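You operate a simulated robot arm through the tools that you are given. There is no shell and no other tool. Be economical: measure what you need, move in short steps, check, and stop when the job is done.

The job below is to be done with a simulated two-armed robot. You get a single attempt, and the scene is never put back.

TASK
Take the steel ring from the top of table seven and put it on the yellow cart deck. Fetch the label carton from the top of table seven and set it on the top of the short bench. Put the rag on the top of stand five away on the upper shelf of the oil rack. Put the red tube in the green tray. Turn the press five hold dial to 6 seconds. Shut the cabinet five door. Fetch the dark filter from the top of cabinet five and stand it on the middle shelf of the oil rack. Take the wax jar and put it on the top of stand five. Put the grey pot on the top of table five away on the shelf under the short bench. The order is free. Set down upright: label carton, dark filter, wax jar.

Only the result counts: the job must be done as asked and must still hold three seconds after the hand-in. Knocking over, shifting, dropping, spilling or breaking anything else fails it.

THE ROBOT
Two 7-joint arms with two-finger parallel grippers on one trunk, on a base that drives. Base frame: it is fixed to the floor where the robot stands at the start and does not move with it; the origin is under the middle of the robot, x ahead of it, y to its left, z up; the surface under the hand at the start is at about z = 860. Readings come in mm, degrees, newtons and seconds.
The left shoulder is at the start at [50, 168, 1157], the right one opposite. With the tool pointing down near the work surface each hand reaches from about 220 to 660 mm from the robot's upright axis, wherever it stands, measured 20 degrees to its own side. Places, roughly: cabinet five door [-600, -7800, 600]; dark filter [-750, -7500, 1000]; green tray [1000, -6250, 750]; grey pot (21x15x15 cm) [700, -7500, 900]; label carton [750, 250, 1000]; middle shelf of the oil rack [-500, -9200, 700]; press five hold dial [-800, -6200, 1300]; rag (8x11x4 cm) [1700, -7800, 700]; red tube (3x2x3 cm) [1500, -7400, 300]; shelf under the short bench [5600, -700, 300]; steel ring (4x4x2 cm) [600, 100, 900]; top of stand five [1700, -7600, 700]; top of the short bench [5600, -700, 800]; upper shelf of the oil rack (81x16 cm) [-500, -9280, 1260]; wax jar [500, -7500, 1000]; yellow cart deck [5400, 1600, 200]. Payload 1.57 kg a hand.
Tool frame (each hand has its own): the origin (TCP) lies between the finger pads and is the grasp point; the fingertips stand 30 mm ahead of it; z points along the fingers, y is the line along which they close. The gripper opens to 80 mm. The fingers are 17 mm wide and 12 mm thick; the gripper's body (40 by 82 mm) begins 80 mm behind the TCP.
Orientation is told as [roll, pitch, yaw] about the base's x, y, z axes, in that order, counted from this pose: with the fingers straight down and closing along the base's y, the tool's x points along the base's -x, its y along +y and its z along -z.

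THE INTERFACE
- The arms move only by the tool send_rows. It takes "left_moves", "right_moves" or both (then of equal length, played together; a hand with none holds still); each is a list of rows, each an object of numbers (a shift or turn left out is 0, a gripper value left out holds the last): "fingers": the gripper command, from -1 (shut) to 1 (fully open), values between in proportion; "x", "y", "z": the shift along the base's x, y, z in units of 40 mm (1.0 is 40 mm); "rx", "ry", "rz": the turn, a rotation vector about the base's x, y, z in units of 4 degrees (1.0 is 4 degrees). In form: [{"fingers": .., "x": .., "y": .., "z": .., "rx": .., "ry": .., "rz": ..}, ...]. A call has 1 to 12 rows; each row shifts and turns the commanded pose from where the row before left it. A call with a number of a shift or a turn outside -1 to 1 is refused whole. Rows are played at 5 a second. More than 50 mm and 8.6 degrees between two rows, or a gripper value outside its range, and nothing of the call is played. A pose out of reach is approached as far as the arm can. The call stops where the force on the tool passes 40 N (or 10 N more than at its start, if that is more) or the arm is blocked; 0.2 s more then pass. The fingers move at their own pace (about 45 mm/s each) and stop on an object; they squeeze with about 43 N. The grip force told is the motor's: it shows also when the fingers shut on nothing. Time passes only in rows, and 0.2 s behind the last, so rows that do not move let the fingers close. The reply holds the time, the measured pose of the TCP, the force on the tool along the base axes, the opening and the grip force, in the units named above and with some noise, with the torque about the TCP (base axes, N m) and any sound that the robot's microphone picked up, and new pictures: "show" is both (left out), scene, wrist or none (wrist: the cameras of the hands that moved).
- Cameras (640 x 400 px; columns grow to the right, rows downward): "scene" is now at [122.5, 15.4, 1360.6]; the picture's right is [0.18, -0.98, 0.00], its down [-0.62, -0.11, -0.77] and it looks along [0.76, 0.14, -0.63] (base axes); focal length 295 px, centre (320, 200). "left" rides on the left gripper at [72, 7, -122] in its tool frame; the picture's right is [-0.09, 1.00, 0.00], its down [-0.84, -0.08, -0.54] and it looks along [-0.54, -0.05, 0.84] (tool axes); focal length 238 px, centre (320, 200). "right" rides on the right gripper at [72, -7, -122] in its tool frame; the picture's right is [0.09, 1.00, 0.00], its down [-0.84, 0.08, -0.54] and it looks along [-0.54, 0.05, 0.84] (tool axes); focal length 238 px, centre (320, 200).
- raise_lower(by): slides the trunk up (or, below 0, down) by that many mm; the arms and the scene camera ride with it, the base frame stays. It gives what a move gives, with no picture.
- base_move(legs): drives the robot by 1 to 6 legs, each [ahead, left, turn to the left] in mm, mm and degrees, along the robot's own axes; the way and the turn of a leg run together, so that a leg with both is an arc; at most 1500 mm and 180 degrees a leg. The arms and the cameras ride along, it lands a little off, and it stops where it bumps. It gives what a move gives, and a new picture of the scene camera.
- pan_tilt(pan, tilt): turns the head with the scene camera to pan (to the left, within 80 degrees either way) and tilt (down, from -29 to 69), counted from straight ahead of the robot. It gives what a move gives, and a new picture of the scene camera.
- pixel_to_xyz(camera, pixels): for up to 12 pixels [column, row] of the newest picture of that camera ("zoom" is the newest enlarged one), the place [x, y, z] in the base frame of the surface seen there, good to about 3 mm. No time passes.
- zoom(camera, box): a new picture of the part [left, top, right, bottom] of that camera's present view, enlarged. No time passes.
- close_job(): hands the job in; it is judged then, once.

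Go step by step. Measure first, check grasps and placings, and put right what went wrong. The budget is 322 turns and 360 pictures, counting those below and the enlarged ones. Unless the task says otherwise, let go and move clear before handing in.

The tools are called as a command line: name --argument value ..., lists and objects as JSON in quotes. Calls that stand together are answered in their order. send_rows: Moves the arms, as the interface text tells. Its arguments: {"type":"object","properties":{"left_moves":{"type":"array","items":{"type":"object","properties":{"fingers":{"type":"number"},"x":{"type":"number"},"y":{"type":"number"},"z":{"type":"number"},"rx":{"type":"number"},"ry":{"type":"number"},"rz":{"type":"number"}}}},"right_moves":{"type":"array","items":{"type":"object","properties":{"fingers":{"type":"number"},"x":{"type":"number"},"y":{"type":"number"},"z":{"type":"number"},"rx":{"type":"number"},"ry":{"type":"number"},"rz":{"type":"number"}}}},"show":{"type":"string","enum":["both","scene","wrist","none"]}},"required":[]} The other tools are called the same way: raise_lower (by) slides the trunk up or down; base_move (legs) drives the base; pan_tilt (pan, tilt) turns the head that bears the scene camera; pixel_to_xyz (camera, pixels) gives the place of the surface under pixels of a picture; zoom (camera, box) takes an enlarged picture of a part of a camera's view; close_job () hands the job in.

At the start:

```text
t: 0.0
left_tool_pos: [398.1, 256.5, 1104.2]
left_orientation: [0.0, 0.0, 0.0]
left_contact_force: [0.1, 0.6, 0.4]
left_moment: [-0.01, -0.02, 0.0]
left_width: 80.1
left_gripper_force: 0.1
right_tool_pos: [403.9, -75.5, 1090.9]
right_orientation: [0.0, 0.0, 0.0]
right_contact_force: [0.5, -0.3, -0.8]
right_moment: [-0.02, -0.05, 0.0]
right_width: 80.3
right_gripper_force: 0.0
trunk travel left (down, up): [-325.0, 118.0]
robot x, y, heading: [1.3, -1.6, 0.1]
head pan, tilt: [10.4, 39.2]
```

scene: 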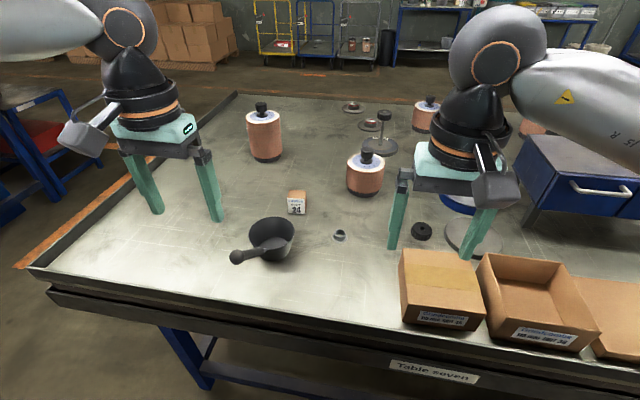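
right: 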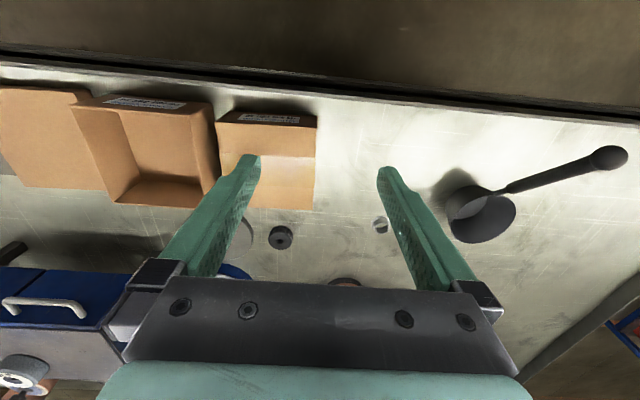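
left: 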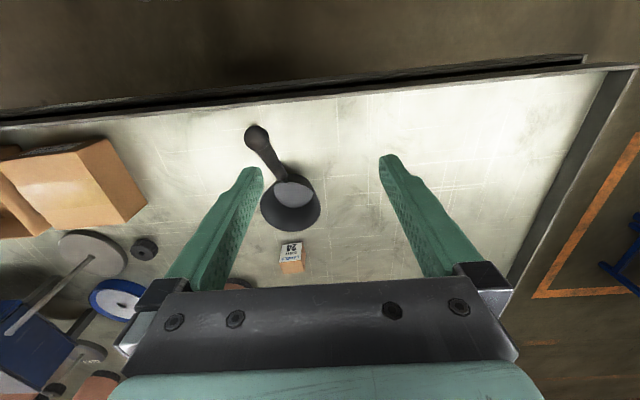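

The small labelled carton is near pixel (297,203) and a small steel object near (340,235). I'll measure both and zoom in.

zoom --camera "scene" --box '[230, 160, 450, 290]'

pixel_to_xyz --camera "scene" --pixels '[[297, 193], [290, 195], [305, 195], [297, 207], [297, 214], [340, 231], [340, 238], [334, 235], [346, 235], [320, 240], [372, 155], [265, 120]]'

```text
2.91 times, centred on (340, 225) of scene
```

zoom: 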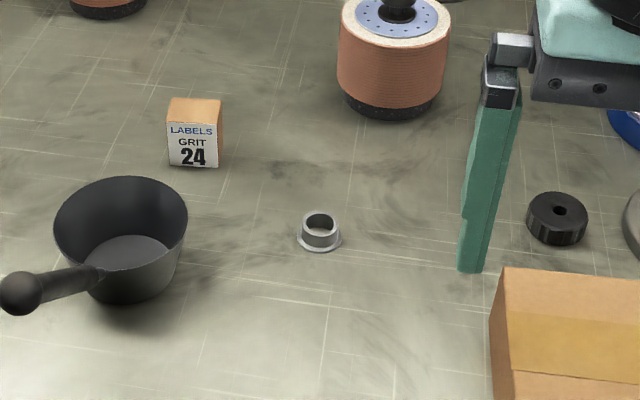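

```text
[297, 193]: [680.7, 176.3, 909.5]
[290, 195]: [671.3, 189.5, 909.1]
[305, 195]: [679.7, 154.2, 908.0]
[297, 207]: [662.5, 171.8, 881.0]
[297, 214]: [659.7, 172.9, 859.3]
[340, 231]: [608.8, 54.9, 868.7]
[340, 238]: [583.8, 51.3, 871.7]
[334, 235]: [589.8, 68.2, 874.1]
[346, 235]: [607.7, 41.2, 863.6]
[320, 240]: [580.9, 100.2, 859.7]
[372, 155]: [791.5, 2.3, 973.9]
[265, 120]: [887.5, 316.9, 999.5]
```

Table top is z≈860; the carton is at about (675,172), the ring at (598,54). I'll check the table's front edge and the carton's depth via the left camera.

pixel_to_xyz --camera "scene" --pixels '[[250, 318], [250, 330], [120, 290], [255, 250], [238, 257], [272, 225], [405, 262], [422, 232]]'

zoom --camera "left" --box '[230, 110, 350, 290]'

pixel_to_xyz --camera "left" --pixels '[[281, 265], [301, 265], [280, 243], [301, 243], [292, 272], [292, 260], [256, 130], [290, 195]]'

```text
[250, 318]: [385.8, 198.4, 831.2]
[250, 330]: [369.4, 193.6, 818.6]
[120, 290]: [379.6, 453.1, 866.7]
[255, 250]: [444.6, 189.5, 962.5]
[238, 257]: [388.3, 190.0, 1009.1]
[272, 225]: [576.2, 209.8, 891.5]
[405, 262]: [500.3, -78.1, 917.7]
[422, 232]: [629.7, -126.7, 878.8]
```

```text
2.22 times, centred on (290, 200) of left
```

zoom: 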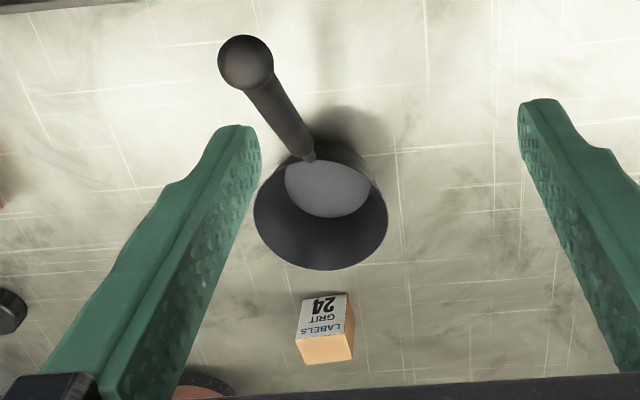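

```text
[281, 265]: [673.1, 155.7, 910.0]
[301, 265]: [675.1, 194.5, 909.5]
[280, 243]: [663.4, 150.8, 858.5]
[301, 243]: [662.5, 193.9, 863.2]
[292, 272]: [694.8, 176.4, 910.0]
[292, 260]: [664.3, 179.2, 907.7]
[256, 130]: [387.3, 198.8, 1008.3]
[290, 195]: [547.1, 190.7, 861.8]
```

Carton spans about x 663–697, y 155–193; slightly out of easy reach, so I drive 60 mm ahead first.

base_move --legs '[[60, 0, 0]]'

```text
t: 1.0
left_tool_pos: [458.1, 257.4, 1103.6]
left_orientation: [-0.1, 0.0, 0.0]
left_contact_force: [-0.4, -0.1, -0.9]
left_moment: [0.04, 0.04, -0.02]
left_width: 80.1
left_gripper_force: 0.1
right_tool_pos: [465.2, -75.3, 1090.8]
right_orientation: [0.0, 0.1, 0.0]
right_contact_force: [-0.5, 0.2, 0.6]
right_moment: [0.0, 0.03, 0.01]
right_width: 80.0
right_gripper_force: 0.1
trunk travel left (down, up): [-325.0, 118.0]
robot x, y, heading: [60.0, 2.7, -0.1]
head pan, tilt: [10.4, 39.2]
```

scene: 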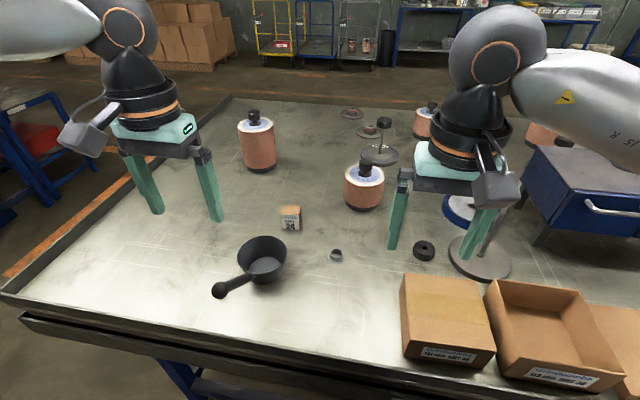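

Now the left hand goes over the carton.

send_rows --left_moves '[{"x": 0.925, "y": -0.35, "fingers": 1}, {"x": 0.925, "y": -0.35}, {"x": 0.925, "y": -0.35}, {"x": 0.925, "y": -0.35}, {"x": 0.925, "y": -0.35}, {"x": 0.925, "y": -0.35}, {"z": -1}, {"z": -1}, {"z": -1}]'

```text
t: 3.0
left_tool_pos: [581.8, 228.9, 970.8]
left_orientation: [-0.1, -0.1, 0.0]
left_contact_force: [-0.1, -0.6, 0.8]
left_moment: [0.01, -0.02, -0.02]
left_width: 80.3
left_gripper_force: 0.0
left hand out of reach, approached as far as the arm can: row 4, 5, 6, 9
right_tool_pos: [463.8, -74.8, 1090.1]
right_orientation: [-0.1, 0.0, 0.0]
right_contact_force: [-0.2, -0.2, 0.5]
right_moment: [-0.01, -0.04, 0.04]
right_width: 79.8
right_gripper_force: 0.1
trunk travel left (down, up): [-325.0, 118.0]
robot x, y, heading: [57.6, 1.0, 0.1]
head pan, tilt: [10.4, 39.2]
```

scene: 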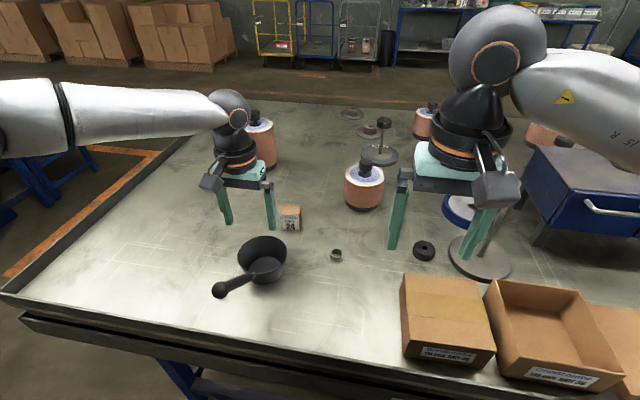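
left: 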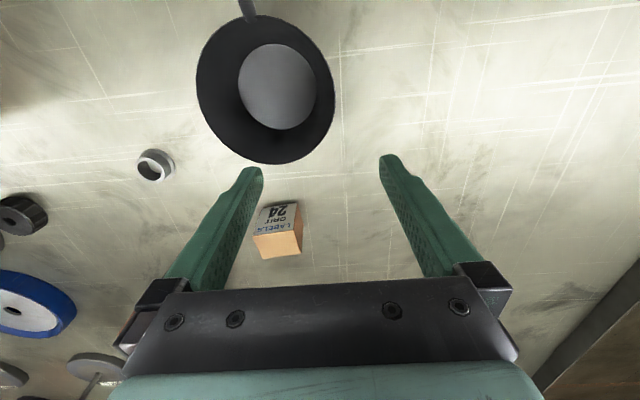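

The reach was cut short at (582,229). I'll back out the y shift and test what a further move does at this height.

send_rows --left_moves '[{"x": 0.6, "y": -0.4}, {"x": 0.6, "y": -0.4}]' --show "none"

base_move --legs '[[60, 0, 0]]'

```text
t: 3.6
left_tool_pos: [584.4, 228.0, 983.5]
left_orientation: [0.1, -0.2, 0.2]
left_contact_force: [0.5, -0.3, 0.5]
left_moment: [-0.03, 0.01, -0.03]
left_width: 79.8
left_gripper_force: 0.0
left hand out of reach, approached as far as the arm can: row 1, 2
right_tool_pos: [464.1, -76.6, 1090.9]
right_orientation: [0.1, 0.1, -0.1]
right_contact_force: [-0.6, 0.1, -0.6]
right_moment: [-0.03, -0.01, -0.02]
right_width: 80.0
right_gripper_force: 0.1
trunk travel left (down, up): [-325.0, 118.0]
robot x, y, heading: [57.8, -2.6, 0.1]
head pan, tilt: [10.4, 39.2]
```

```text
t: 4.5
left_tool_pos: [644.2, 227.9, 982.9]
left_orientation: [0.0, 0.0, 0.0]
left_contact_force: [1.4, -0.4, 1.3]
left_moment: [0.01, 0.01, 0.0]
left_width: 80.0
left_gripper_force: 0.0
right_tool_pos: [523.1, -76.8, 1090.7]
right_orientation: [0.0, 0.1, 0.0]
right_contact_force: [-0.3, 0.0, 0.3]
right_moment: [0.01, 0.0, 0.0]
right_width: 80.0
right_gripper_force: 0.2
trunk travel left (down, up): [-325.0, 118.0]
robot x, y, heading: [117.1, 0.4, 0.1]
head pan, tilt: [10.4, 39.2]
```

scene: 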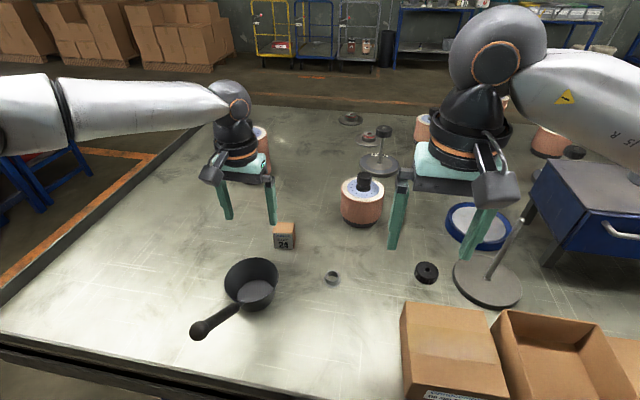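

The base moved freely. I shift the left hand over the carton.

send_rows --left_moves '[{"y": -0.7}, {"y": -0.65}, {"x": 0.45}, {"x": 0.45}]' --show "wrist"

```text
t: 5.5
left_tool_pos: [633.6, 209.9, 994.2]
left_orientation: [-0.1, -0.1, -0.1]
left_contact_force: [0.1, 0.4, 0.5]
left_moment: [-0.05, 0.01, -0.02]
left_width: 80.1
left_gripper_force: 0.1
left hand out of reach, approached as far as the arm can: row 1, 2, 3, 4
right_tool_pos: [522.1, -76.6, 1091.1]
right_orientation: [0.0, 0.0, -0.1]
right_contact_force: [-0.7, 0.4, 0.2]
right_moment: [0.02, 0.0, -0.03]
right_width: 80.2
right_gripper_force: 0.0
trunk travel left (down, up): [-325.0, 118.0]
robot x, y, heading: [118.0, -2.6, 0.3]
head pan, tilt: [10.4, 39.2]
```

left: 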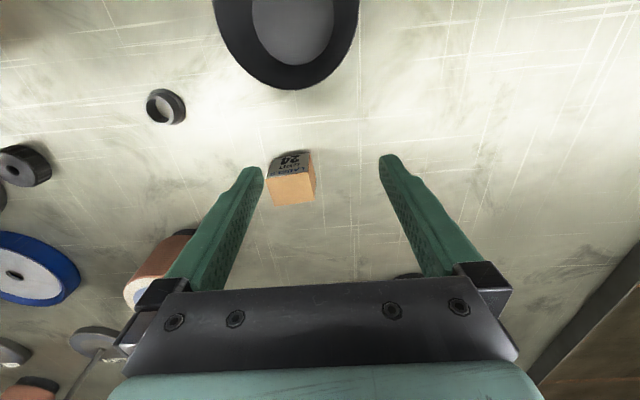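

The arm is limited at this height; lower is better. I'll descend while shifting in, beside the carton but clear of it.

send_rows --left_moves '[{"z": -0.8}, {"z": -0.8, "y": -0.4}, {"y": -0.5, "x": 0.3}, {"x": 0.4}]' --show "wrist"

```text
t: 6.5
left_tool_pos: [619.9, 211.7, 946.5]
left_orientation: [-0.1, -0.1, 0.0]
left_contact_force: [-0.7, -0.1, -1.0]
left_moment: [0.01, 0.02, 0.01]
left_width: 79.9
left_gripper_force: 0.0
left hand out of reach, approached as far as the arm can: row 1, 2, 3, 4
right_tool_pos: [522.8, -75.7, 1090.6]
right_orientation: [0.0, 0.0, 0.1]
right_contact_force: [-1.0, 0.4, 0.1]
right_moment: [0.02, 0.01, 0.0]
right_width: 79.7
right_gripper_force: 0.1
trunk travel left (down, up): [-325.0, 118.0]
robot x, y, heading: [118.4, 1.0, 0.1]
head pan, tilt: [10.4, 39.2]
```

left: 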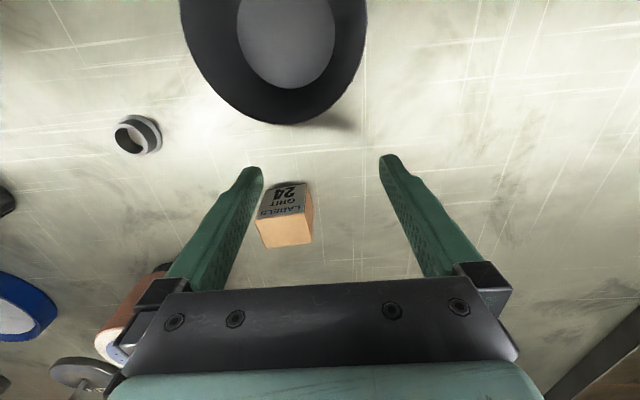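

Reach shrinks oddly here, so perhaps the wrist or elbow is at a limit. I'll retract upward and try again with some yaw.

send_rows --left_moves '[{"z": 1}, {"z": 0.5, "x": -0.7}, {"x": -0.7}, {"rz": 1}, {"rz": 1}, {"rz": 1}, {"rz": 1}, {"rz": 1}, {"x": 0.8, "y": -0.2}, {"x": 0.8, "y": -0.2}, {"x": 0.8, "y": -0.2}, {"x": 0.8, "y": -0.2}]' --show "scene"

```text
t: 9.1
left_tool_pos: [639.7, 214.7, 1011.8]
left_orientation: [-0.1, -0.2, 20.0]
left_contact_force: [-0.4, -0.4, -0.2]
left_moment: [0.01, -0.01, 0.0]
left_width: 80.0
left_gripper_force: 0.1
left hand out of reach, approached as far as the arm can: row 11, 12
right_tool_pos: [522.8, -75.7, 1091.0]
right_orientation: [0.1, 0.0, 0.0]
right_contact_force: [0.1, -0.2, -0.4]
right_moment: [-0.02, 0.0, 0.01]
right_width: 79.9
right_gripper_force: 0.1
trunk travel left (down, up): [-325.0, 118.0]
robot x, y, heading: [115.3, -0.4, 0.0]
head pan, tilt: [10.4, 39.2]
```

scene: 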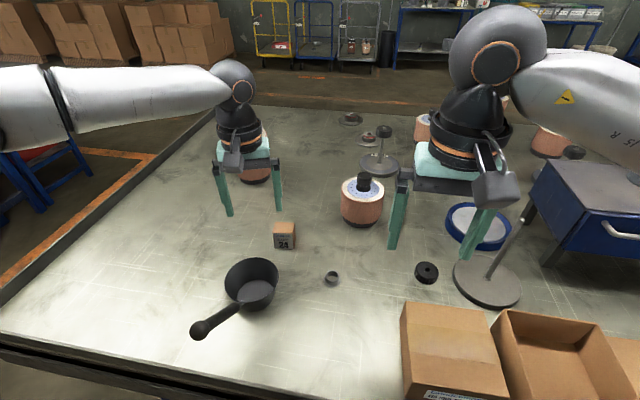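

Still limited near x 640, so I'll retract the hand a bit and drive the base closer.

send_rows --left_moves '[{"x": -0.8}, {"x": -0.8}, {"rz": -1}, {"rz": -1}, {"rz": -1}, {"rz": -1}, {"rz": -1}]' --show "none"

base_move --legs '[[70, 0, 0]]'

```text
t: 10.7
left_tool_pos: [576.0, 213.2, 1012.9]
left_orientation: [-0.1, -0.1, 0.0]
left_contact_force: [-0.1, -0.4, -0.2]
left_moment: [-0.01, 0.02, 0.0]
left_width: 80.1
left_gripper_force: 0.0
right_tool_pos: [523.4, -77.0, 1090.8]
right_orientation: [0.0, 0.0, -0.1]
right_contact_force: [0.0, -0.5, 0.5]
right_moment: [-0.02, -0.03, -0.03]
right_width: 80.0
right_gripper_force: 0.0
trunk travel left (down, up): [-325.0, 118.0]
robot x, y, heading: [114.6, -2.3, 0.2]
head pan, tilt: [10.4, 39.2]
```

```text
t: 11.8
left_tool_pos: [645.5, 213.7, 1011.9]
left_orientation: [0.0, 0.0, 0.0]
left_contact_force: [1.0, -0.5, 0.2]
left_moment: [-0.01, 0.04, -0.01]
left_width: 79.8
left_gripper_force: 0.1
right_tool_pos: [593.7, -76.6, 1090.4]
right_orientation: [-0.1, 0.0, 0.0]
right_contact_force: [0.0, -0.1, -0.8]
right_moment: [0.03, 0.04, 0.01]
right_width: 80.0
right_gripper_force: 0.1
trunk travel left (down, up): [-325.0, 118.0]
robot x, y, heading: [185.4, -2.0, 0.2]
head pan, tilt: [10.4, 39.2]
```

scene: 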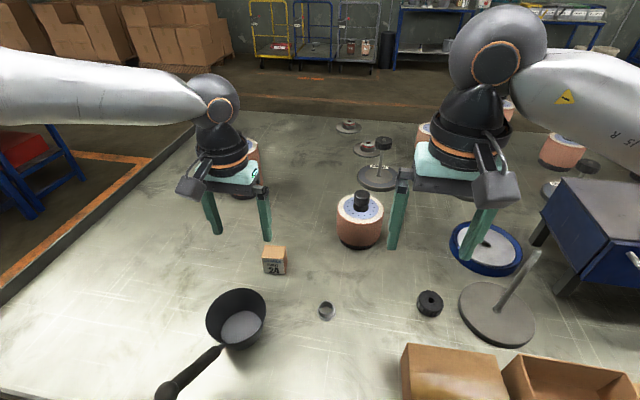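

Base is at x 185 freely. I centre the left hand over the carton.

send_rows --left_moves '[{"y": -0.5, "x": 0.4}, {"y": -0.5, "x": 0.45}, {"z": -0.8}, {"z": -0.5}]' --show "wrist"

```text
t: 12.8
left_tool_pos: [669.2, 181.4, 962.0]
left_orientation: [-0.2, -0.2, 0.0]
left_contact_force: [0.7, -0.3, 0.2]
left_moment: [-0.01, 0.02, 0.01]
left_width: 79.9
left_gripper_force: 0.0
left hand out of reach, approached as far as the arm can: row 2, 3, 4
right_tool_pos: [592.9, -77.3, 1091.5]
right_orientation: [0.0, 0.0, 0.0]
right_contact_force: [-0.4, 0.4, -0.6]
right_moment: [0.03, 0.0, -0.01]
right_width: 79.9
right_gripper_force: 0.0
trunk travel left (down, up): [-325.0, 118.0]
robot x, y, heading: [187.9, -0.6, -0.0]
head pan, tilt: [10.4, 39.2]
```

left: 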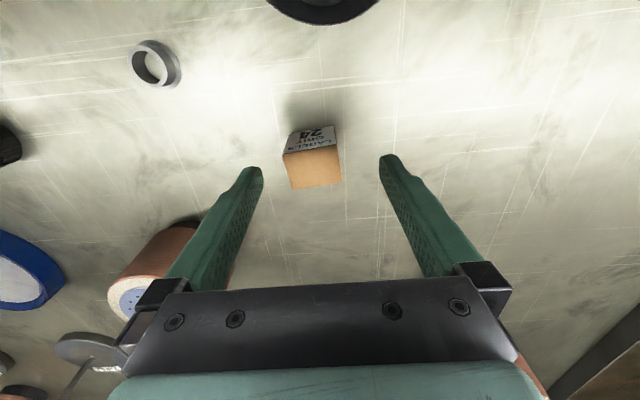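

The limit tightens as the hand goes low and inward, so I'll bring the shoulder down: raise the hand, lower the trunk 100, and try again.

send_rows --left_moves '[{"z": 1, "x": -0.2}, {"z": 1, "x": -0.2}, {"z": 0.8}]' --show "none"

raise_lower --by -100

send_rows --left_moves '[{"x": 0.5}, {"x": 0.2, "y": -0.2}, {"z": -0.5}, {"z": -0.5}]' --show "wrist"

```text
t: 13.6
left_tool_pos: [653.0, 183.3, 1074.1]
left_orientation: [0.0, 0.0, 0.0]
left_contact_force: [0.1, 1.2, -0.1]
left_moment: [-0.01, 0.02, 0.01]
left_width: 79.9
left_gripper_force: 0.0
right_tool_pos: [591.1, -75.8, 1090.1]
right_orientation: [0.1, 0.0, 0.0]
right_contact_force: [0.1, 0.0, 0.0]
right_moment: [0.03, -0.02, -0.03]
right_width: 79.9
right_gripper_force: 0.2
trunk travel left (down, up): [-325.0, 118.0]
robot x, y, heading: [187.8, 1.9, -0.1]
head pan, tilt: [10.4, 39.2]
```

```text
t: 14.9
left_tool_pos: [653.8, 183.6, 974.3]
left_orientation: [0.0, -0.1, 0.0]
left_contact_force: [0.8, 0.7, 0.0]
left_moment: [0.02, -0.01, -0.03]
left_width: 79.9
left_gripper_force: 0.0
right_tool_pos: [591.8, -75.5, 991.2]
right_orientation: [0.0, 0.0, 0.0]
right_contact_force: [-0.7, 0.3, -0.5]
right_moment: [-0.01, 0.01, 0.01]
right_width: 79.8
right_gripper_force: 0.1
trunk travel left (down, up): [-225.0, 218.0]
robot x, y, heading: [190.6, -0.2, -0.2]
head pan, tilt: [10.4, 39.2]
```

```text
t: 15.9
left_tool_pos: [677.9, 178.3, 934.5]
left_orientation: [-0.2, -0.1, 0.0]
left_contact_force: [-0.7, -0.8, 0.0]
left_moment: [-0.03, 0.0, 0.0]
left_width: 79.7
left_gripper_force: 0.1
left hand out of reach, approached as far as the arm can: row 2
right_tool_pos: [592.4, -76.9, 991.0]
right_orientation: [0.0, -0.1, 0.0]
right_contact_force: [-0.3, -0.5, 0.4]
right_moment: [0.01, -0.01, 0.02]
right_width: 80.1
right_gripper_force: 0.1
trunk travel left (down, up): [-225.0, 218.0]
robot x, y, heading: [185.3, -0.0, 0.4]
head pan, tilt: [10.4, 39.2]
```

left: 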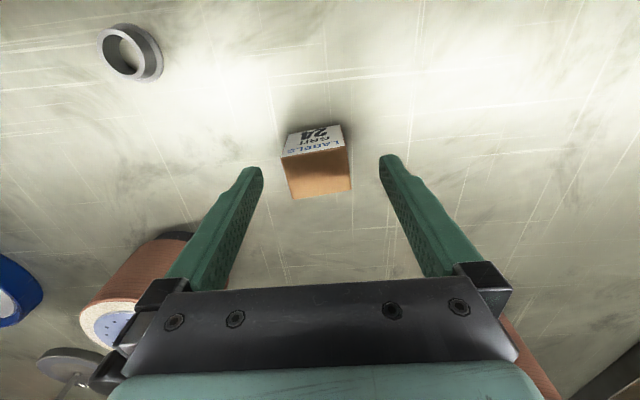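

Hand is centred over the carton at z 934; descend 38 mm and grip.

send_rows --left_moves '[{"z": -0.5}, {"z": -0.45}, {"fingers": -1}, {}, {}, {}, {}]' --show "wrist"

```text
t: 17.5
left_tool_pos: [676.9, 178.4, 896.8]
left_orientation: [-0.1, -0.2, -0.1]
left_contact_force: [-0.5, -0.8, 0.9]
left_moment: [0.02, -0.01, 0.0]
left_width: 43.8
left_gripper_force: 40.3
right_tool_pos: [591.8, -76.0, 991.6]
right_orientation: [0.0, -0.1, 0.1]
right_contact_force: [-1.4, 1.0, -0.2]
right_moment: [0.03, 0.01, 0.02]
right_width: 80.1
right_gripper_force: 0.0
trunk travel left (down, up): [-225.0, 218.0]
robot x, y, heading: [192.3, -1.1, 0.3]
head pan, tilt: [10.4, 39.2]
```

left: 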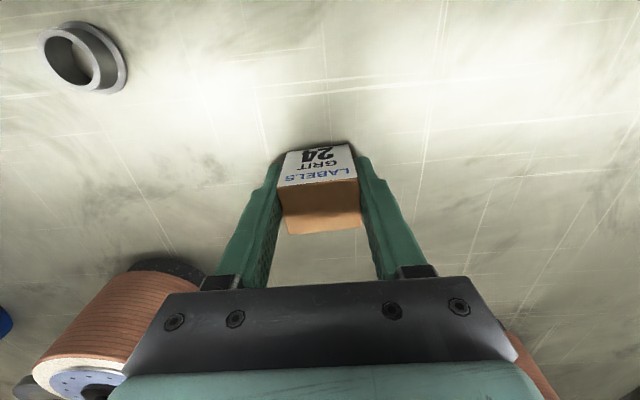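

The carton is gripped (44 mm). Lift it 120 and pull back left, then look at the ring.

send_rows --left_moves '[{"z": 0.8}, {"z": 0.8}, {"z": 0.8}, {"z": 0.8}, {"y": 0.8}, {"y": 0.8}, {"y": 0.5}]' --show "scene"

```text
t: 19.1
left_tool_pos: [672.3, 267.9, 1020.5]
left_orientation: [0.0, -0.1, 0.0]
left_contact_force: [-0.7, -0.4, -0.7]
left_moment: [0.0, -0.02, -0.02]
left_width: 43.3
left_gripper_force: 42.7
left hand out of reach, approached as far as the arm can: row 4
right_tool_pos: [591.5, -76.2, 990.8]
right_orientation: [0.0, 0.0, -0.1]
right_contact_force: [0.5, -0.1, -0.1]
right_moment: [0.02, 0.02, -0.01]
right_width: 80.1
right_gripper_force: 0.0
trunk travel left (down, up): [-225.0, 218.0]
robot x, y, heading: [186.3, -1.2, 0.2]
head pan, tilt: [10.4, 39.2]
```

scene: 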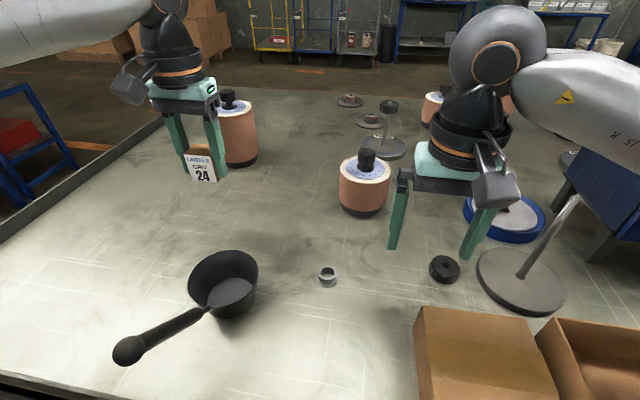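

Carton held clear. Now measure the ring precisely near (327,276).

zoom --camera "scene" --box '[295, 255, 359, 295]'

pixel_to_xyz --camera "scene" --pixels '[[319, 277], [336, 277], [327, 285], [327, 266], [320, 271], [334, 271], [327, 276]]'

pixel_to_xyz --camera "zoom" --pixels '[[232, 200], [400, 200], [320, 130], [320, 260], [320, 300]]'

```text
10.00 times, centred on (327, 275) of scene
```

zoom: 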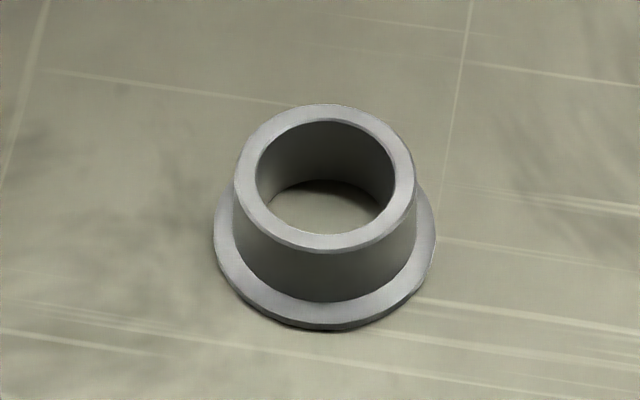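

```text
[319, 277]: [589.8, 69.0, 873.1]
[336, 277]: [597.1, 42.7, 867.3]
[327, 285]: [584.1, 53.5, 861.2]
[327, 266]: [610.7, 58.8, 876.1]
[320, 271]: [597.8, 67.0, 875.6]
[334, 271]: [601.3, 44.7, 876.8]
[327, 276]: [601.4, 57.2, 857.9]
```

```text
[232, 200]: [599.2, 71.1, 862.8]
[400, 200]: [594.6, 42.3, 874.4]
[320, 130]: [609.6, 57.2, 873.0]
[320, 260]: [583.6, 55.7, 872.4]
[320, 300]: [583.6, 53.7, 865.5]
```

Ring centre ≈ (597,56), collar top 877. Move the right hand over it.

send_rows --right_moves '[{"y": 0.85}, {"y": 0.85}, {"y": 0.85}, {"y": 0.75, "x": 0.13}, {"z": -0.8}, {"z": -0.5}]' --show "wrist"

```text
t: 20.5
left_tool_pos: [671.8, 267.5, 1019.1]
left_orientation: [0.0, -0.1, 0.0]
left_contact_force: [0.1, -1.1, -0.5]
left_moment: [0.0, 0.01, 0.0]
left_width: 43.3
left_gripper_force: 43.4
right_tool_pos: [597.4, 55.7, 940.5]
right_orientation: [0.0, -0.1, -0.1]
right_contact_force: [-0.1, -0.1, 0.1]
right_moment: [0.0, 0.01, -0.02]
right_width: 80.0
right_gripper_force: 0.0
trunk travel left (down, up): [-225.0, 218.0]
robot x, y, heading: [188.6, 0.3, -0.0]
head pan, tilt: [10.4, 39.2]
```

right: 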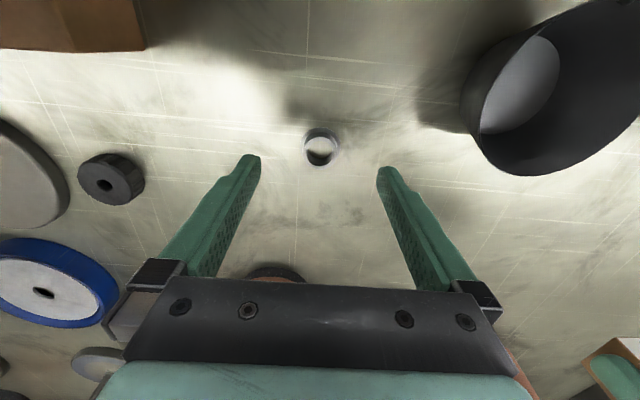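

Ring is centred between the fingers at (320,148); descend to 897 and close.

send_rows --right_moves '[{"z": -0.6}, {"z": -0.5}, {"fingers": -1}, {}, {}, {}, {}, {}]' --show "wrist"

```text
t: 22.3
left_tool_pos: [671.6, 267.1, 1020.2]
left_orientation: [0.0, -0.1, 0.0]
left_contact_force: [-0.1, 0.3, -0.4]
left_moment: [0.0, 0.01, -0.02]
left_width: 43.7
left_gripper_force: 42.6
right_tool_pos: [597.8, 54.3, 895.5]
right_orientation: [0.1, 0.0, -0.1]
right_contact_force: [-0.2, 0.5, -0.4]
right_moment: [-0.02, -0.02, -0.04]
right_width: 25.1
right_gripper_force: 36.9
trunk travel left (down, up): [-225.0, 218.0]
robot x, y, heading: [193.6, 3.2, -0.2]
head pan, tilt: [10.4, 39.2]
```

right: 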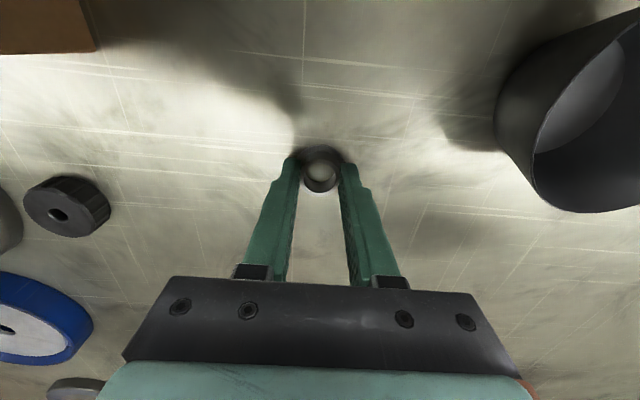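

Ring gripped (25 mm). Lift, raise the trunk, look around before driving.

send_rows --right_moves '[{"z": 0.8}, {"z": 0.8}, {"z": 0.8}, {"z": 0.6, "y": -0.8}, {"y": -0.8}, {"y": -0.8}]' --show "none"

raise_lower --by 160

base_move --legs '[[-500, 0, 0]]'

pan_tilt --pan 60 --tilt 15

pan_tilt --pan 0 --tilt 15

pan_tilt --pan -60 --tilt 15

```text
t: 23.7
left_tool_pos: [671.9, 266.2, 1019.6]
left_orientation: [0.0, -0.1, 0.0]
left_contact_force: [0.2, -0.8, -0.3]
left_moment: [-0.01, 0.01, -0.02]
left_width: 43.1
left_gripper_force: 42.9
right_tool_pos: [597.0, -40.5, 1015.6]
right_orientation: [-0.1, 0.0, -0.1]
right_contact_force: [-0.5, 0.6, -0.3]
right_moment: [-0.03, 0.0, 0.02]
right_width: 24.3
right_gripper_force: 35.9
trunk travel left (down, up): [-225.0, 218.0]
robot x, y, heading: [189.1, -3.9, 0.1]
head pan, tilt: [10.4, 39.2]
```

```text
t: 25.5
left_tool_pos: [672.3, 268.3, 1178.8]
left_orientation: [-0.1, -0.1, 0.1]
left_contact_force: [-0.5, -0.5, -0.7]
left_moment: [-0.04, 0.0, -0.02]
left_width: 43.0
left_gripper_force: 43.0
right_tool_pos: [597.0, -40.3, 1176.5]
right_orientation: [0.0, 0.0, 0.0]
right_contact_force: [0.1, -0.6, 0.0]
right_moment: [0.02, 0.03, -0.03]
right_width: 24.3
right_gripper_force: 35.9
trunk travel left (down, up): [-385.0, 58.0]
robot x, y, heading: [188.2, 0.3, 0.2]
head pan, tilt: [10.4, 39.2]
```

```text
t: 28.5
left_tool_pos: [172.4, 266.2, 1180.0]
left_orientation: [0.0, -0.1, -0.2]
left_contact_force: [-0.9, 0.0, -1.0]
left_moment: [-0.03, 0.06, 0.02]
left_width: 43.3
left_gripper_force: 42.8
right_tool_pos: [94.6, -41.6, 1175.0]
right_orientation: [0.0, 0.0, -0.3]
right_contact_force: [-0.8, -0.4, 0.4]
right_moment: [0.0, 0.02, 0.01]
right_width: 24.0
right_gripper_force: 35.9
trunk travel left (down, up): [-385.0, 58.0]
robot x, y, heading: [-313.1, 3.6, -0.6]
head pan, tilt: [10.4, 39.2]
```

scene: 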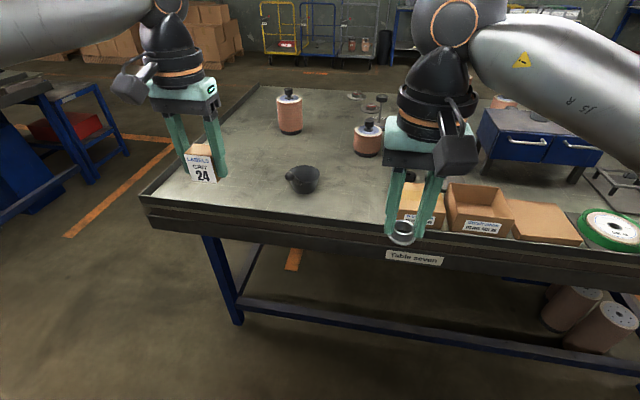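

```text
t: 29.6
left_tool_pos: [171.2, 266.9, 1180.6]
left_orientation: [0.0, 0.0, -0.4]
left_contact_force: [0.7, -0.1, 0.1]
left_moment: [0.04, -0.03, 0.0]
left_width: 43.4
left_gripper_force: 43.1
right_tool_pos: [94.8, -42.1, 1175.9]
right_orientation: [0.0, 0.0, -0.4]
right_contact_force: [-0.5, -0.1, -0.7]
right_moment: [-0.04, 0.02, 0.01]
right_width: 24.1
right_gripper_force: 36.3
trunk travel left (down, up): [-385.0, 58.0]
robot x, y, heading: [-309.8, -0.5, -0.3]
head pan, tilt: [60.0, 15.0]
```

scene: 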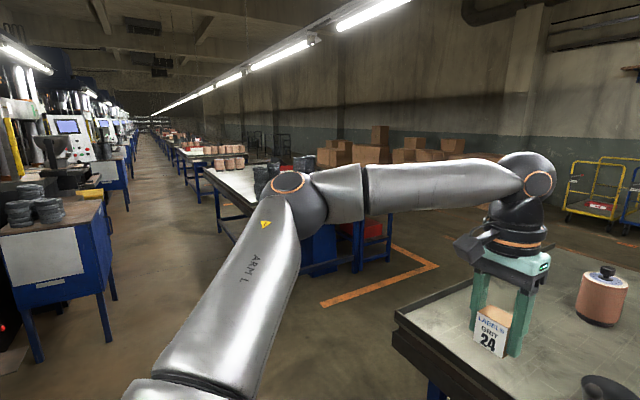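

```text
t: 30.9
left_tool_pos: [172.1, 265.7, 1179.4]
left_orientation: [-0.1, 0.0, -0.3]
left_contact_force: [0.0, 0.3, -0.9]
left_moment: [0.0, -0.06, 0.0]
left_width: 43.1
left_gripper_force: 43.2
right_tool_pos: [94.8, -41.5, 1175.6]
right_orientation: [0.0, 0.0, -0.3]
right_contact_force: [0.2, 0.1, -0.1]
right_moment: [0.04, 0.01, 0.0]
right_width: 26.9
right_gripper_force: 38.1
trunk travel left (down, up): [-385.0, 58.0]
robot x, y, heading: [-314.2, 2.7, -0.3]
head pan, tilt: [0.0, 15.0]
```

scene: 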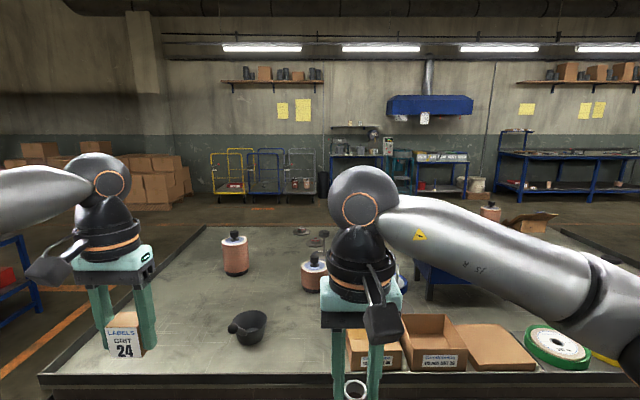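

```text
t: 32.2
left_tool_pos: [171.3, 267.3, 1179.7]
left_orientation: [0.1, -0.1, -0.3]
left_contact_force: [0.5, -0.9, -1.2]
left_moment: [0.0, -0.01, 0.0]
left_width: 43.1
left_gripper_force: 42.8
right_tool_pos: [94.2, -43.3, 1175.3]
right_orientation: [0.0, 0.0, -0.2]
right_contact_force: [0.8, 0.0, -0.4]
right_moment: [0.04, 0.02, 0.01]
right_width: 26.9
right_gripper_force: 37.5
trunk travel left (down, up): [-385.0, 58.0]
robot x, y, heading: [-314.0, -2.5, -0.4]
head pan, tilt: [-60.0, 15.0]
```

scene: 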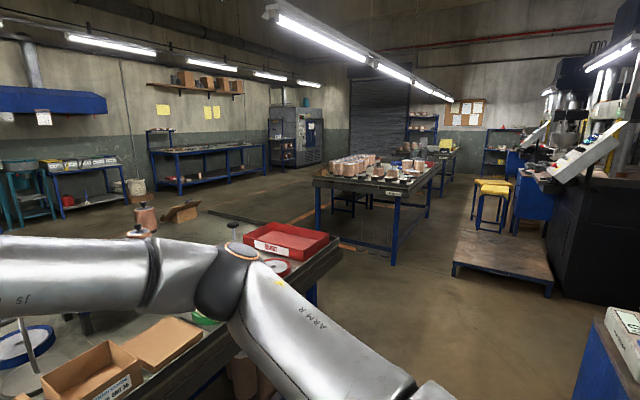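

Carton and ring held. Now measure the passage left of table seven.

pan_tilt --pan 45 --tilt 25

pixel_to_xyz --camera "scene" --pixels '[[320, 390], [350, 250], [250, 250], [200, 280], [300, 270], [420, 200], [530, 120], [600, 100], [150, 200], [250, 150], [80, 200], [280, 200]]'

```text
t: 34.1
left_tool_pos: [170.8, 265.7, 1180.7]
left_orientation: [-0.1, -0.1, -0.4]
left_contact_force: [0.4, 0.9, -0.6]
left_moment: [-0.02, 0.01, -0.01]
left_width: 43.2
left_gripper_force: 42.5
right_tool_pos: [95.1, -42.1, 1175.0]
right_orientation: [0.0, 0.0, -0.3]
right_contact_force: [0.1, -0.2, 0.3]
right_moment: [0.03, -0.01, -0.02]
right_width: 27.1
right_gripper_force: 37.4
trunk travel left (down, up): [-385.0, 58.0]
robot x, y, heading: [-314.5, 1.4, -0.4]
head pan, tilt: [45.0, 25.0]
```

scene: 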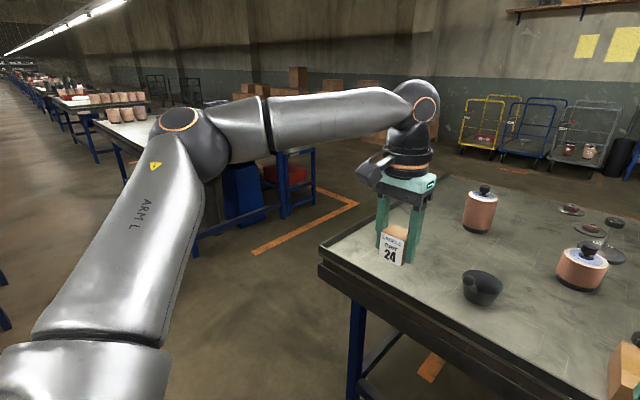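

```text
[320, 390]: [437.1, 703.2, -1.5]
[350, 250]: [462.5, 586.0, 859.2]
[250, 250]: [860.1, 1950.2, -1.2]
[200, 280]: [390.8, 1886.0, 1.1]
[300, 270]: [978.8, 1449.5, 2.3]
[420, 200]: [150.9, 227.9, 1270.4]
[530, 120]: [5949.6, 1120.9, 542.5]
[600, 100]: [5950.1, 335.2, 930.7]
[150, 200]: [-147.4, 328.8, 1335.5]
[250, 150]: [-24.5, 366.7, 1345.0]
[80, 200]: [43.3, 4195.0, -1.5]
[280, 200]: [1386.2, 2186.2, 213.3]
```

Gap between table seven (y≈590) and the next bench (y≈1950) is wide. Drive left to y≈1260 and then ahead.

base_move --legs '[[0, 1265, 0], [1500, 0, 0], [1500, 0, 0], [900, 0, 0]]'

pan_tilt --pan 0 --tilt 25

```text
t: 63.8
left_tool_pos: [4076.9, 1514.0, 1179.6]
left_orientation: [-0.1, -0.1, -0.2]
left_contact_force: [0.0, 0.0, 0.1]
left_moment: [-0.02, 0.0, 0.01]
left_width: 42.8
left_gripper_force: 42.9
right_tool_pos: [4001.4, 1205.2, 1174.6]
right_orientation: [0.0, 0.0, -0.1]
right_contact_force: [0.3, -0.1, 0.5]
right_moment: [0.0, 0.0, -0.01]
right_width: 26.6
right_gripper_force: 37.7
trunk travel left (down, up): [-385.0, 58.0]
robot x, y, heading: [3595.2, 1252.0, -0.1]
head pan, tilt: [45.0, 25.0]
```

scene: 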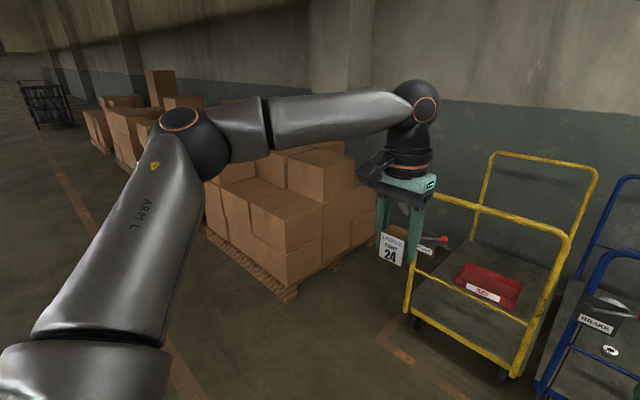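

```text
t: 64.9
left_tool_pos: [4076.6, 1512.8, 1180.0]
left_orientation: [0.0, 0.0, -0.2]
left_contact_force: [-0.3, 0.2, -0.5]
left_moment: [-0.04, 0.0, 0.01]
left_width: 43.0
left_gripper_force: 43.1
right_tool_pos: [4001.8, 1205.7, 1174.6]
right_orientation: [-0.1, 0.0, -0.2]
right_contact_force: [0.0, -0.4, 0.2]
right_moment: [-0.01, -0.02, 0.01]
right_width: 27.2
right_gripper_force: 38.2
trunk travel left (down, up): [-385.0, 58.0]
robot x, y, heading: [3592.8, 1250.3, 0.1]
head pan, tilt: [0.0, 25.0]
```

scene: 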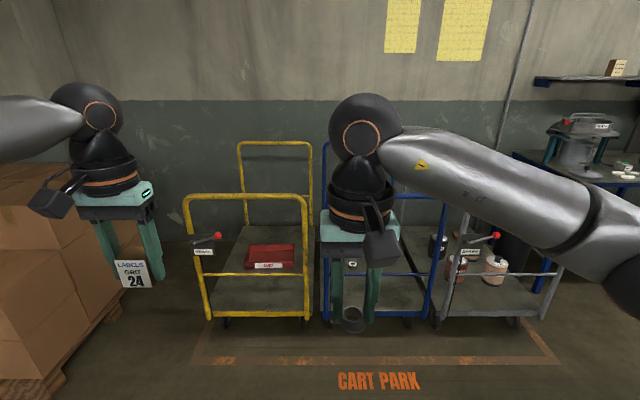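

The yellow cart has a hoop at its front and back. Measure hoop, bar, and deck.

zoom --camera "scene" --box '[160, 120, 336, 340]'

pixel_to_xyz --camera "scene" --pixels '[[245, 196], [190, 205], [304, 205], [260, 274], [260, 314], [240, 296], [225, 240], [290, 300], [275, 144], [250, 285], [270, 258], [205, 315]]'

pixel_to_xyz --camera "scene" --pixels '[[313, 315], [218, 236], [238, 150], [310, 150], [290, 240], [70, 300], [120, 260], [330, 180], [325, 300], [80, 180], [150, 330], [320, 210]]'

```text
1.82 times, centred on (248, 230) of scene
```

zoom: 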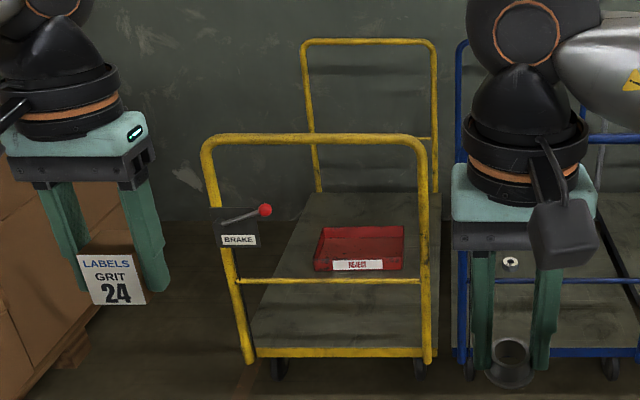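

```text
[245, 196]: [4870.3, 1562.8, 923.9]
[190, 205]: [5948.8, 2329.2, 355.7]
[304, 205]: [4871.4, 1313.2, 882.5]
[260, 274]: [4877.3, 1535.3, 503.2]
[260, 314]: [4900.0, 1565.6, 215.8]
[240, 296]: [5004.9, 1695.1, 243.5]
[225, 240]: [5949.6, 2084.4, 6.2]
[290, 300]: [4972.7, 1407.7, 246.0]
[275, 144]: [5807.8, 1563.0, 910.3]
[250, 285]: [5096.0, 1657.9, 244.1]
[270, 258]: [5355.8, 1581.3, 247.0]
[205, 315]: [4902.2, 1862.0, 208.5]
```

```text
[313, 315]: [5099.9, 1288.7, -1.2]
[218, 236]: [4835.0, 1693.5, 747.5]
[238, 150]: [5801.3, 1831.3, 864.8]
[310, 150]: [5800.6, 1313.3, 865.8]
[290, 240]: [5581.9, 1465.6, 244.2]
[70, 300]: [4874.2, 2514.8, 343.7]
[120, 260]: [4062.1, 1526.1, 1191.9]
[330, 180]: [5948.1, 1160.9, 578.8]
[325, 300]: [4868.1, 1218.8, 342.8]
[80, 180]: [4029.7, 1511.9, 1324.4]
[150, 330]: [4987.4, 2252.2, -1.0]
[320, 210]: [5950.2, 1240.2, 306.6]
```

Deck z≈244, x 4900–5800, y≈1300–1850; hoop at x≈4870. Look at the free floor to the left of the cart.

pan_tilt --pan 35 --tilt 25

pixel_to_xyz --camera "scene" --pixels '[[340, 310], [350, 220], [380, 270], [400, 260], [440, 300], [300, 320], [395, 290], [430, 330], [540, 240], [500, 200], [470, 370], [380, 330]]'

```text
t: 65.9
left_tool_pos: [4076.3, 1513.9, 1179.8]
left_orientation: [0.0, -0.1, 0.0]
left_contact_force: [0.5, 0.1, 0.4]
left_moment: [0.0, -0.05, 0.01]
left_width: 43.4
left_gripper_force: 43.0
right_tool_pos: [4000.9, 1206.4, 1175.4]
right_orientation: [0.0, -0.1, -0.1]
right_contact_force: [0.7, -0.5, -0.9]
right_moment: [0.01, 0.0, 0.01]
right_width: 27.0
right_gripper_force: 37.7
trunk travel left (down, up): [-385.0, 58.0]
robot x, y, heading: [3595.8, 1248.0, -0.0]
head pan, tilt: [35.0, 25.0]
```

scene: 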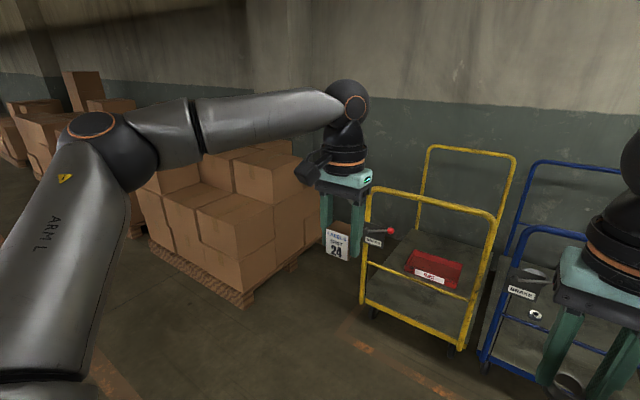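

```text
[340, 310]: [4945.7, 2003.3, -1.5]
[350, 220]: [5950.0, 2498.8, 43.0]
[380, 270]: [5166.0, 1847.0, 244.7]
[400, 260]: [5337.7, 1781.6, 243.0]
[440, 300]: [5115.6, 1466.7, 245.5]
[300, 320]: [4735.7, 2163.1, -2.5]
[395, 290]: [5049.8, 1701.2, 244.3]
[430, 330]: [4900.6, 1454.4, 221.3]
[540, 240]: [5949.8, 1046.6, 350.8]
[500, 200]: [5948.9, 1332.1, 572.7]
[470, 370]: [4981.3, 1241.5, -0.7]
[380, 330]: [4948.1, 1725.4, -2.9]
```

pixel_to_xyz --camera "scene" --pixels '[[243, 300], [243, 290], [270, 285], [300, 262], [262, 270], [305, 215], [318, 245], [367, 195], [362, 300], [376, 310], [250, 310], [160, 255]]'

```text
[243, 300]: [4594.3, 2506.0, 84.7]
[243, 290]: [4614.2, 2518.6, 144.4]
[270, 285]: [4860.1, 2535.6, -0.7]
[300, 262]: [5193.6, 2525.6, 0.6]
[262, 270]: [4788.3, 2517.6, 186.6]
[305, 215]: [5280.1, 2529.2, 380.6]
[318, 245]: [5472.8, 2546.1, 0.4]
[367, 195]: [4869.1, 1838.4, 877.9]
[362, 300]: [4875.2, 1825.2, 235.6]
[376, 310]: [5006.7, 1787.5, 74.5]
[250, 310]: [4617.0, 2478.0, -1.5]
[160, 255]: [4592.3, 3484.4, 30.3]
```

Gap between cart (y≈1840) and pallet (y≈2520) is 680 mm. I'll turn to face −y outside and strafe in. First check box heights.

pixel_to_xyz --camera "scene" --pixels '[[265, 165], [285, 145], [250, 215], [225, 165], [290, 180]]'

base_move --legs '[[200, 940, 0], [0, 0, -90]]'

pan_tilt --pan 60 --tilt 30

```text
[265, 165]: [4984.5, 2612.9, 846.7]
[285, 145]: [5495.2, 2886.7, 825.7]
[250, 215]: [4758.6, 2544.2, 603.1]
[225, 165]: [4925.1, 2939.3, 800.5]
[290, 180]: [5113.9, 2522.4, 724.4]
```

```text
t: 70.2
left_tool_pos: [4162.2, 1904.5, 1181.4]
left_orientation: [0.5, -0.1, -0.7]
left_contact_force: [0.3, -0.3, -1.2]
left_moment: [-0.02, 0.0, 0.01]
left_width: 43.3
left_gripper_force: 42.7
right_tool_pos: [4084.4, 1599.8, 1175.7]
right_orientation: [0.3, -0.1, -0.1]
right_contact_force: [-0.5, 0.2, 0.5]
right_moment: [0.01, 0.01, 0.02]
right_width: 27.0
right_gripper_force: 38.1
trunk travel left (down, up): [-385.0, 58.0]
robot x, y, heading: [3679.0, 1646.6, -0.3]
head pan, tilt: [35.0, 25.0]
stopped in leg 1: the robot was blocked; the commanded pose is now the measured one
```

scene: 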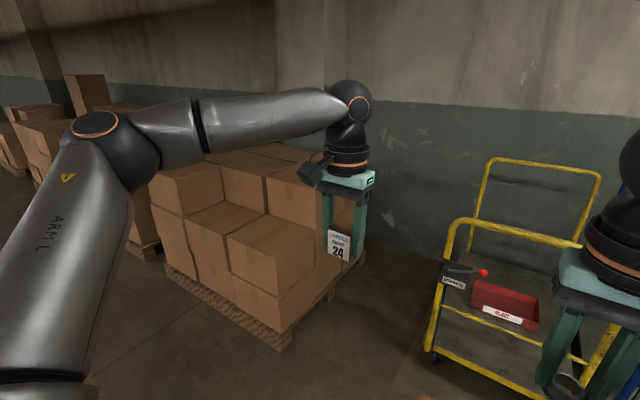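

```text
t: 71.1
left_tool_pos: [4161.8, 1903.7, 1179.9]
left_orientation: [0.5, 0.0, -0.5]
left_contact_force: [-0.5, 0.9, -0.1]
left_moment: [-0.02, 0.04, 0.03]
left_width: 43.4
left_gripper_force: 42.8
right_tool_pos: [4085.2, 1599.7, 1175.0]
right_orientation: [0.3, -0.2, -0.1]
right_contact_force: [0.4, 0.6, 0.0]
right_moment: [0.0, 0.0, 0.03]
right_width: 26.8
right_gripper_force: 37.7
trunk travel left (down, up): [-385.0, 58.0]
robot x, y, heading: [3682.5, 1648.3, -0.3]
head pan, tilt: [60.0, 30.0]
```

scene: 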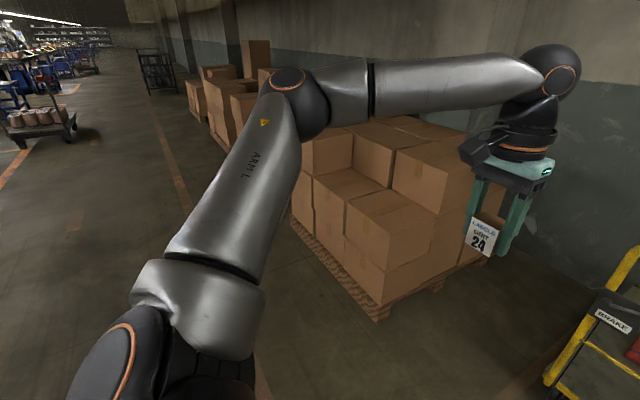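

Unexpectedly blocked at y 1647. Look to the left and down.

pan_tilt --pan 80 --tilt 50

```text
t: 71.9
left_tool_pos: [4162.7, 1905.4, 1179.8]
left_orientation: [0.5, -0.1, -0.5]
left_contact_force: [0.5, -1.3, -0.4]
left_moment: [-0.01, 0.0, 0.0]
left_width: 43.4
left_gripper_force: 42.6
right_tool_pos: [4084.9, 1600.7, 1175.0]
right_orientation: [0.3, 0.0, -0.1]
right_contact_force: [0.6, -1.3, -0.4]
right_moment: [0.01, -0.01, 0.03]
right_width: 26.9
right_gripper_force: 38.0
trunk travel left (down, up): [-385.0, 58.0]
robot x, y, heading: [3679.7, 1644.4, -0.2]
head pan, tilt: [80.0, 50.0]
```

scene: 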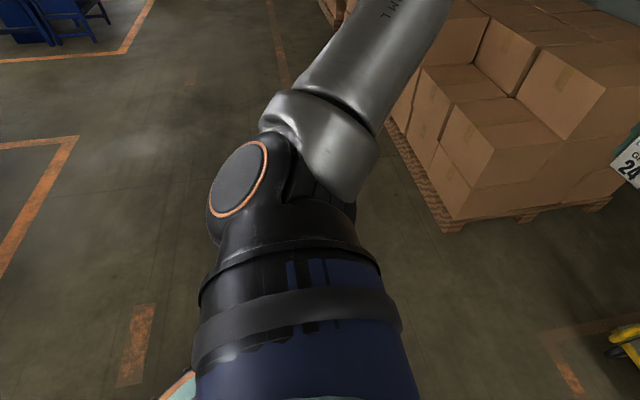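

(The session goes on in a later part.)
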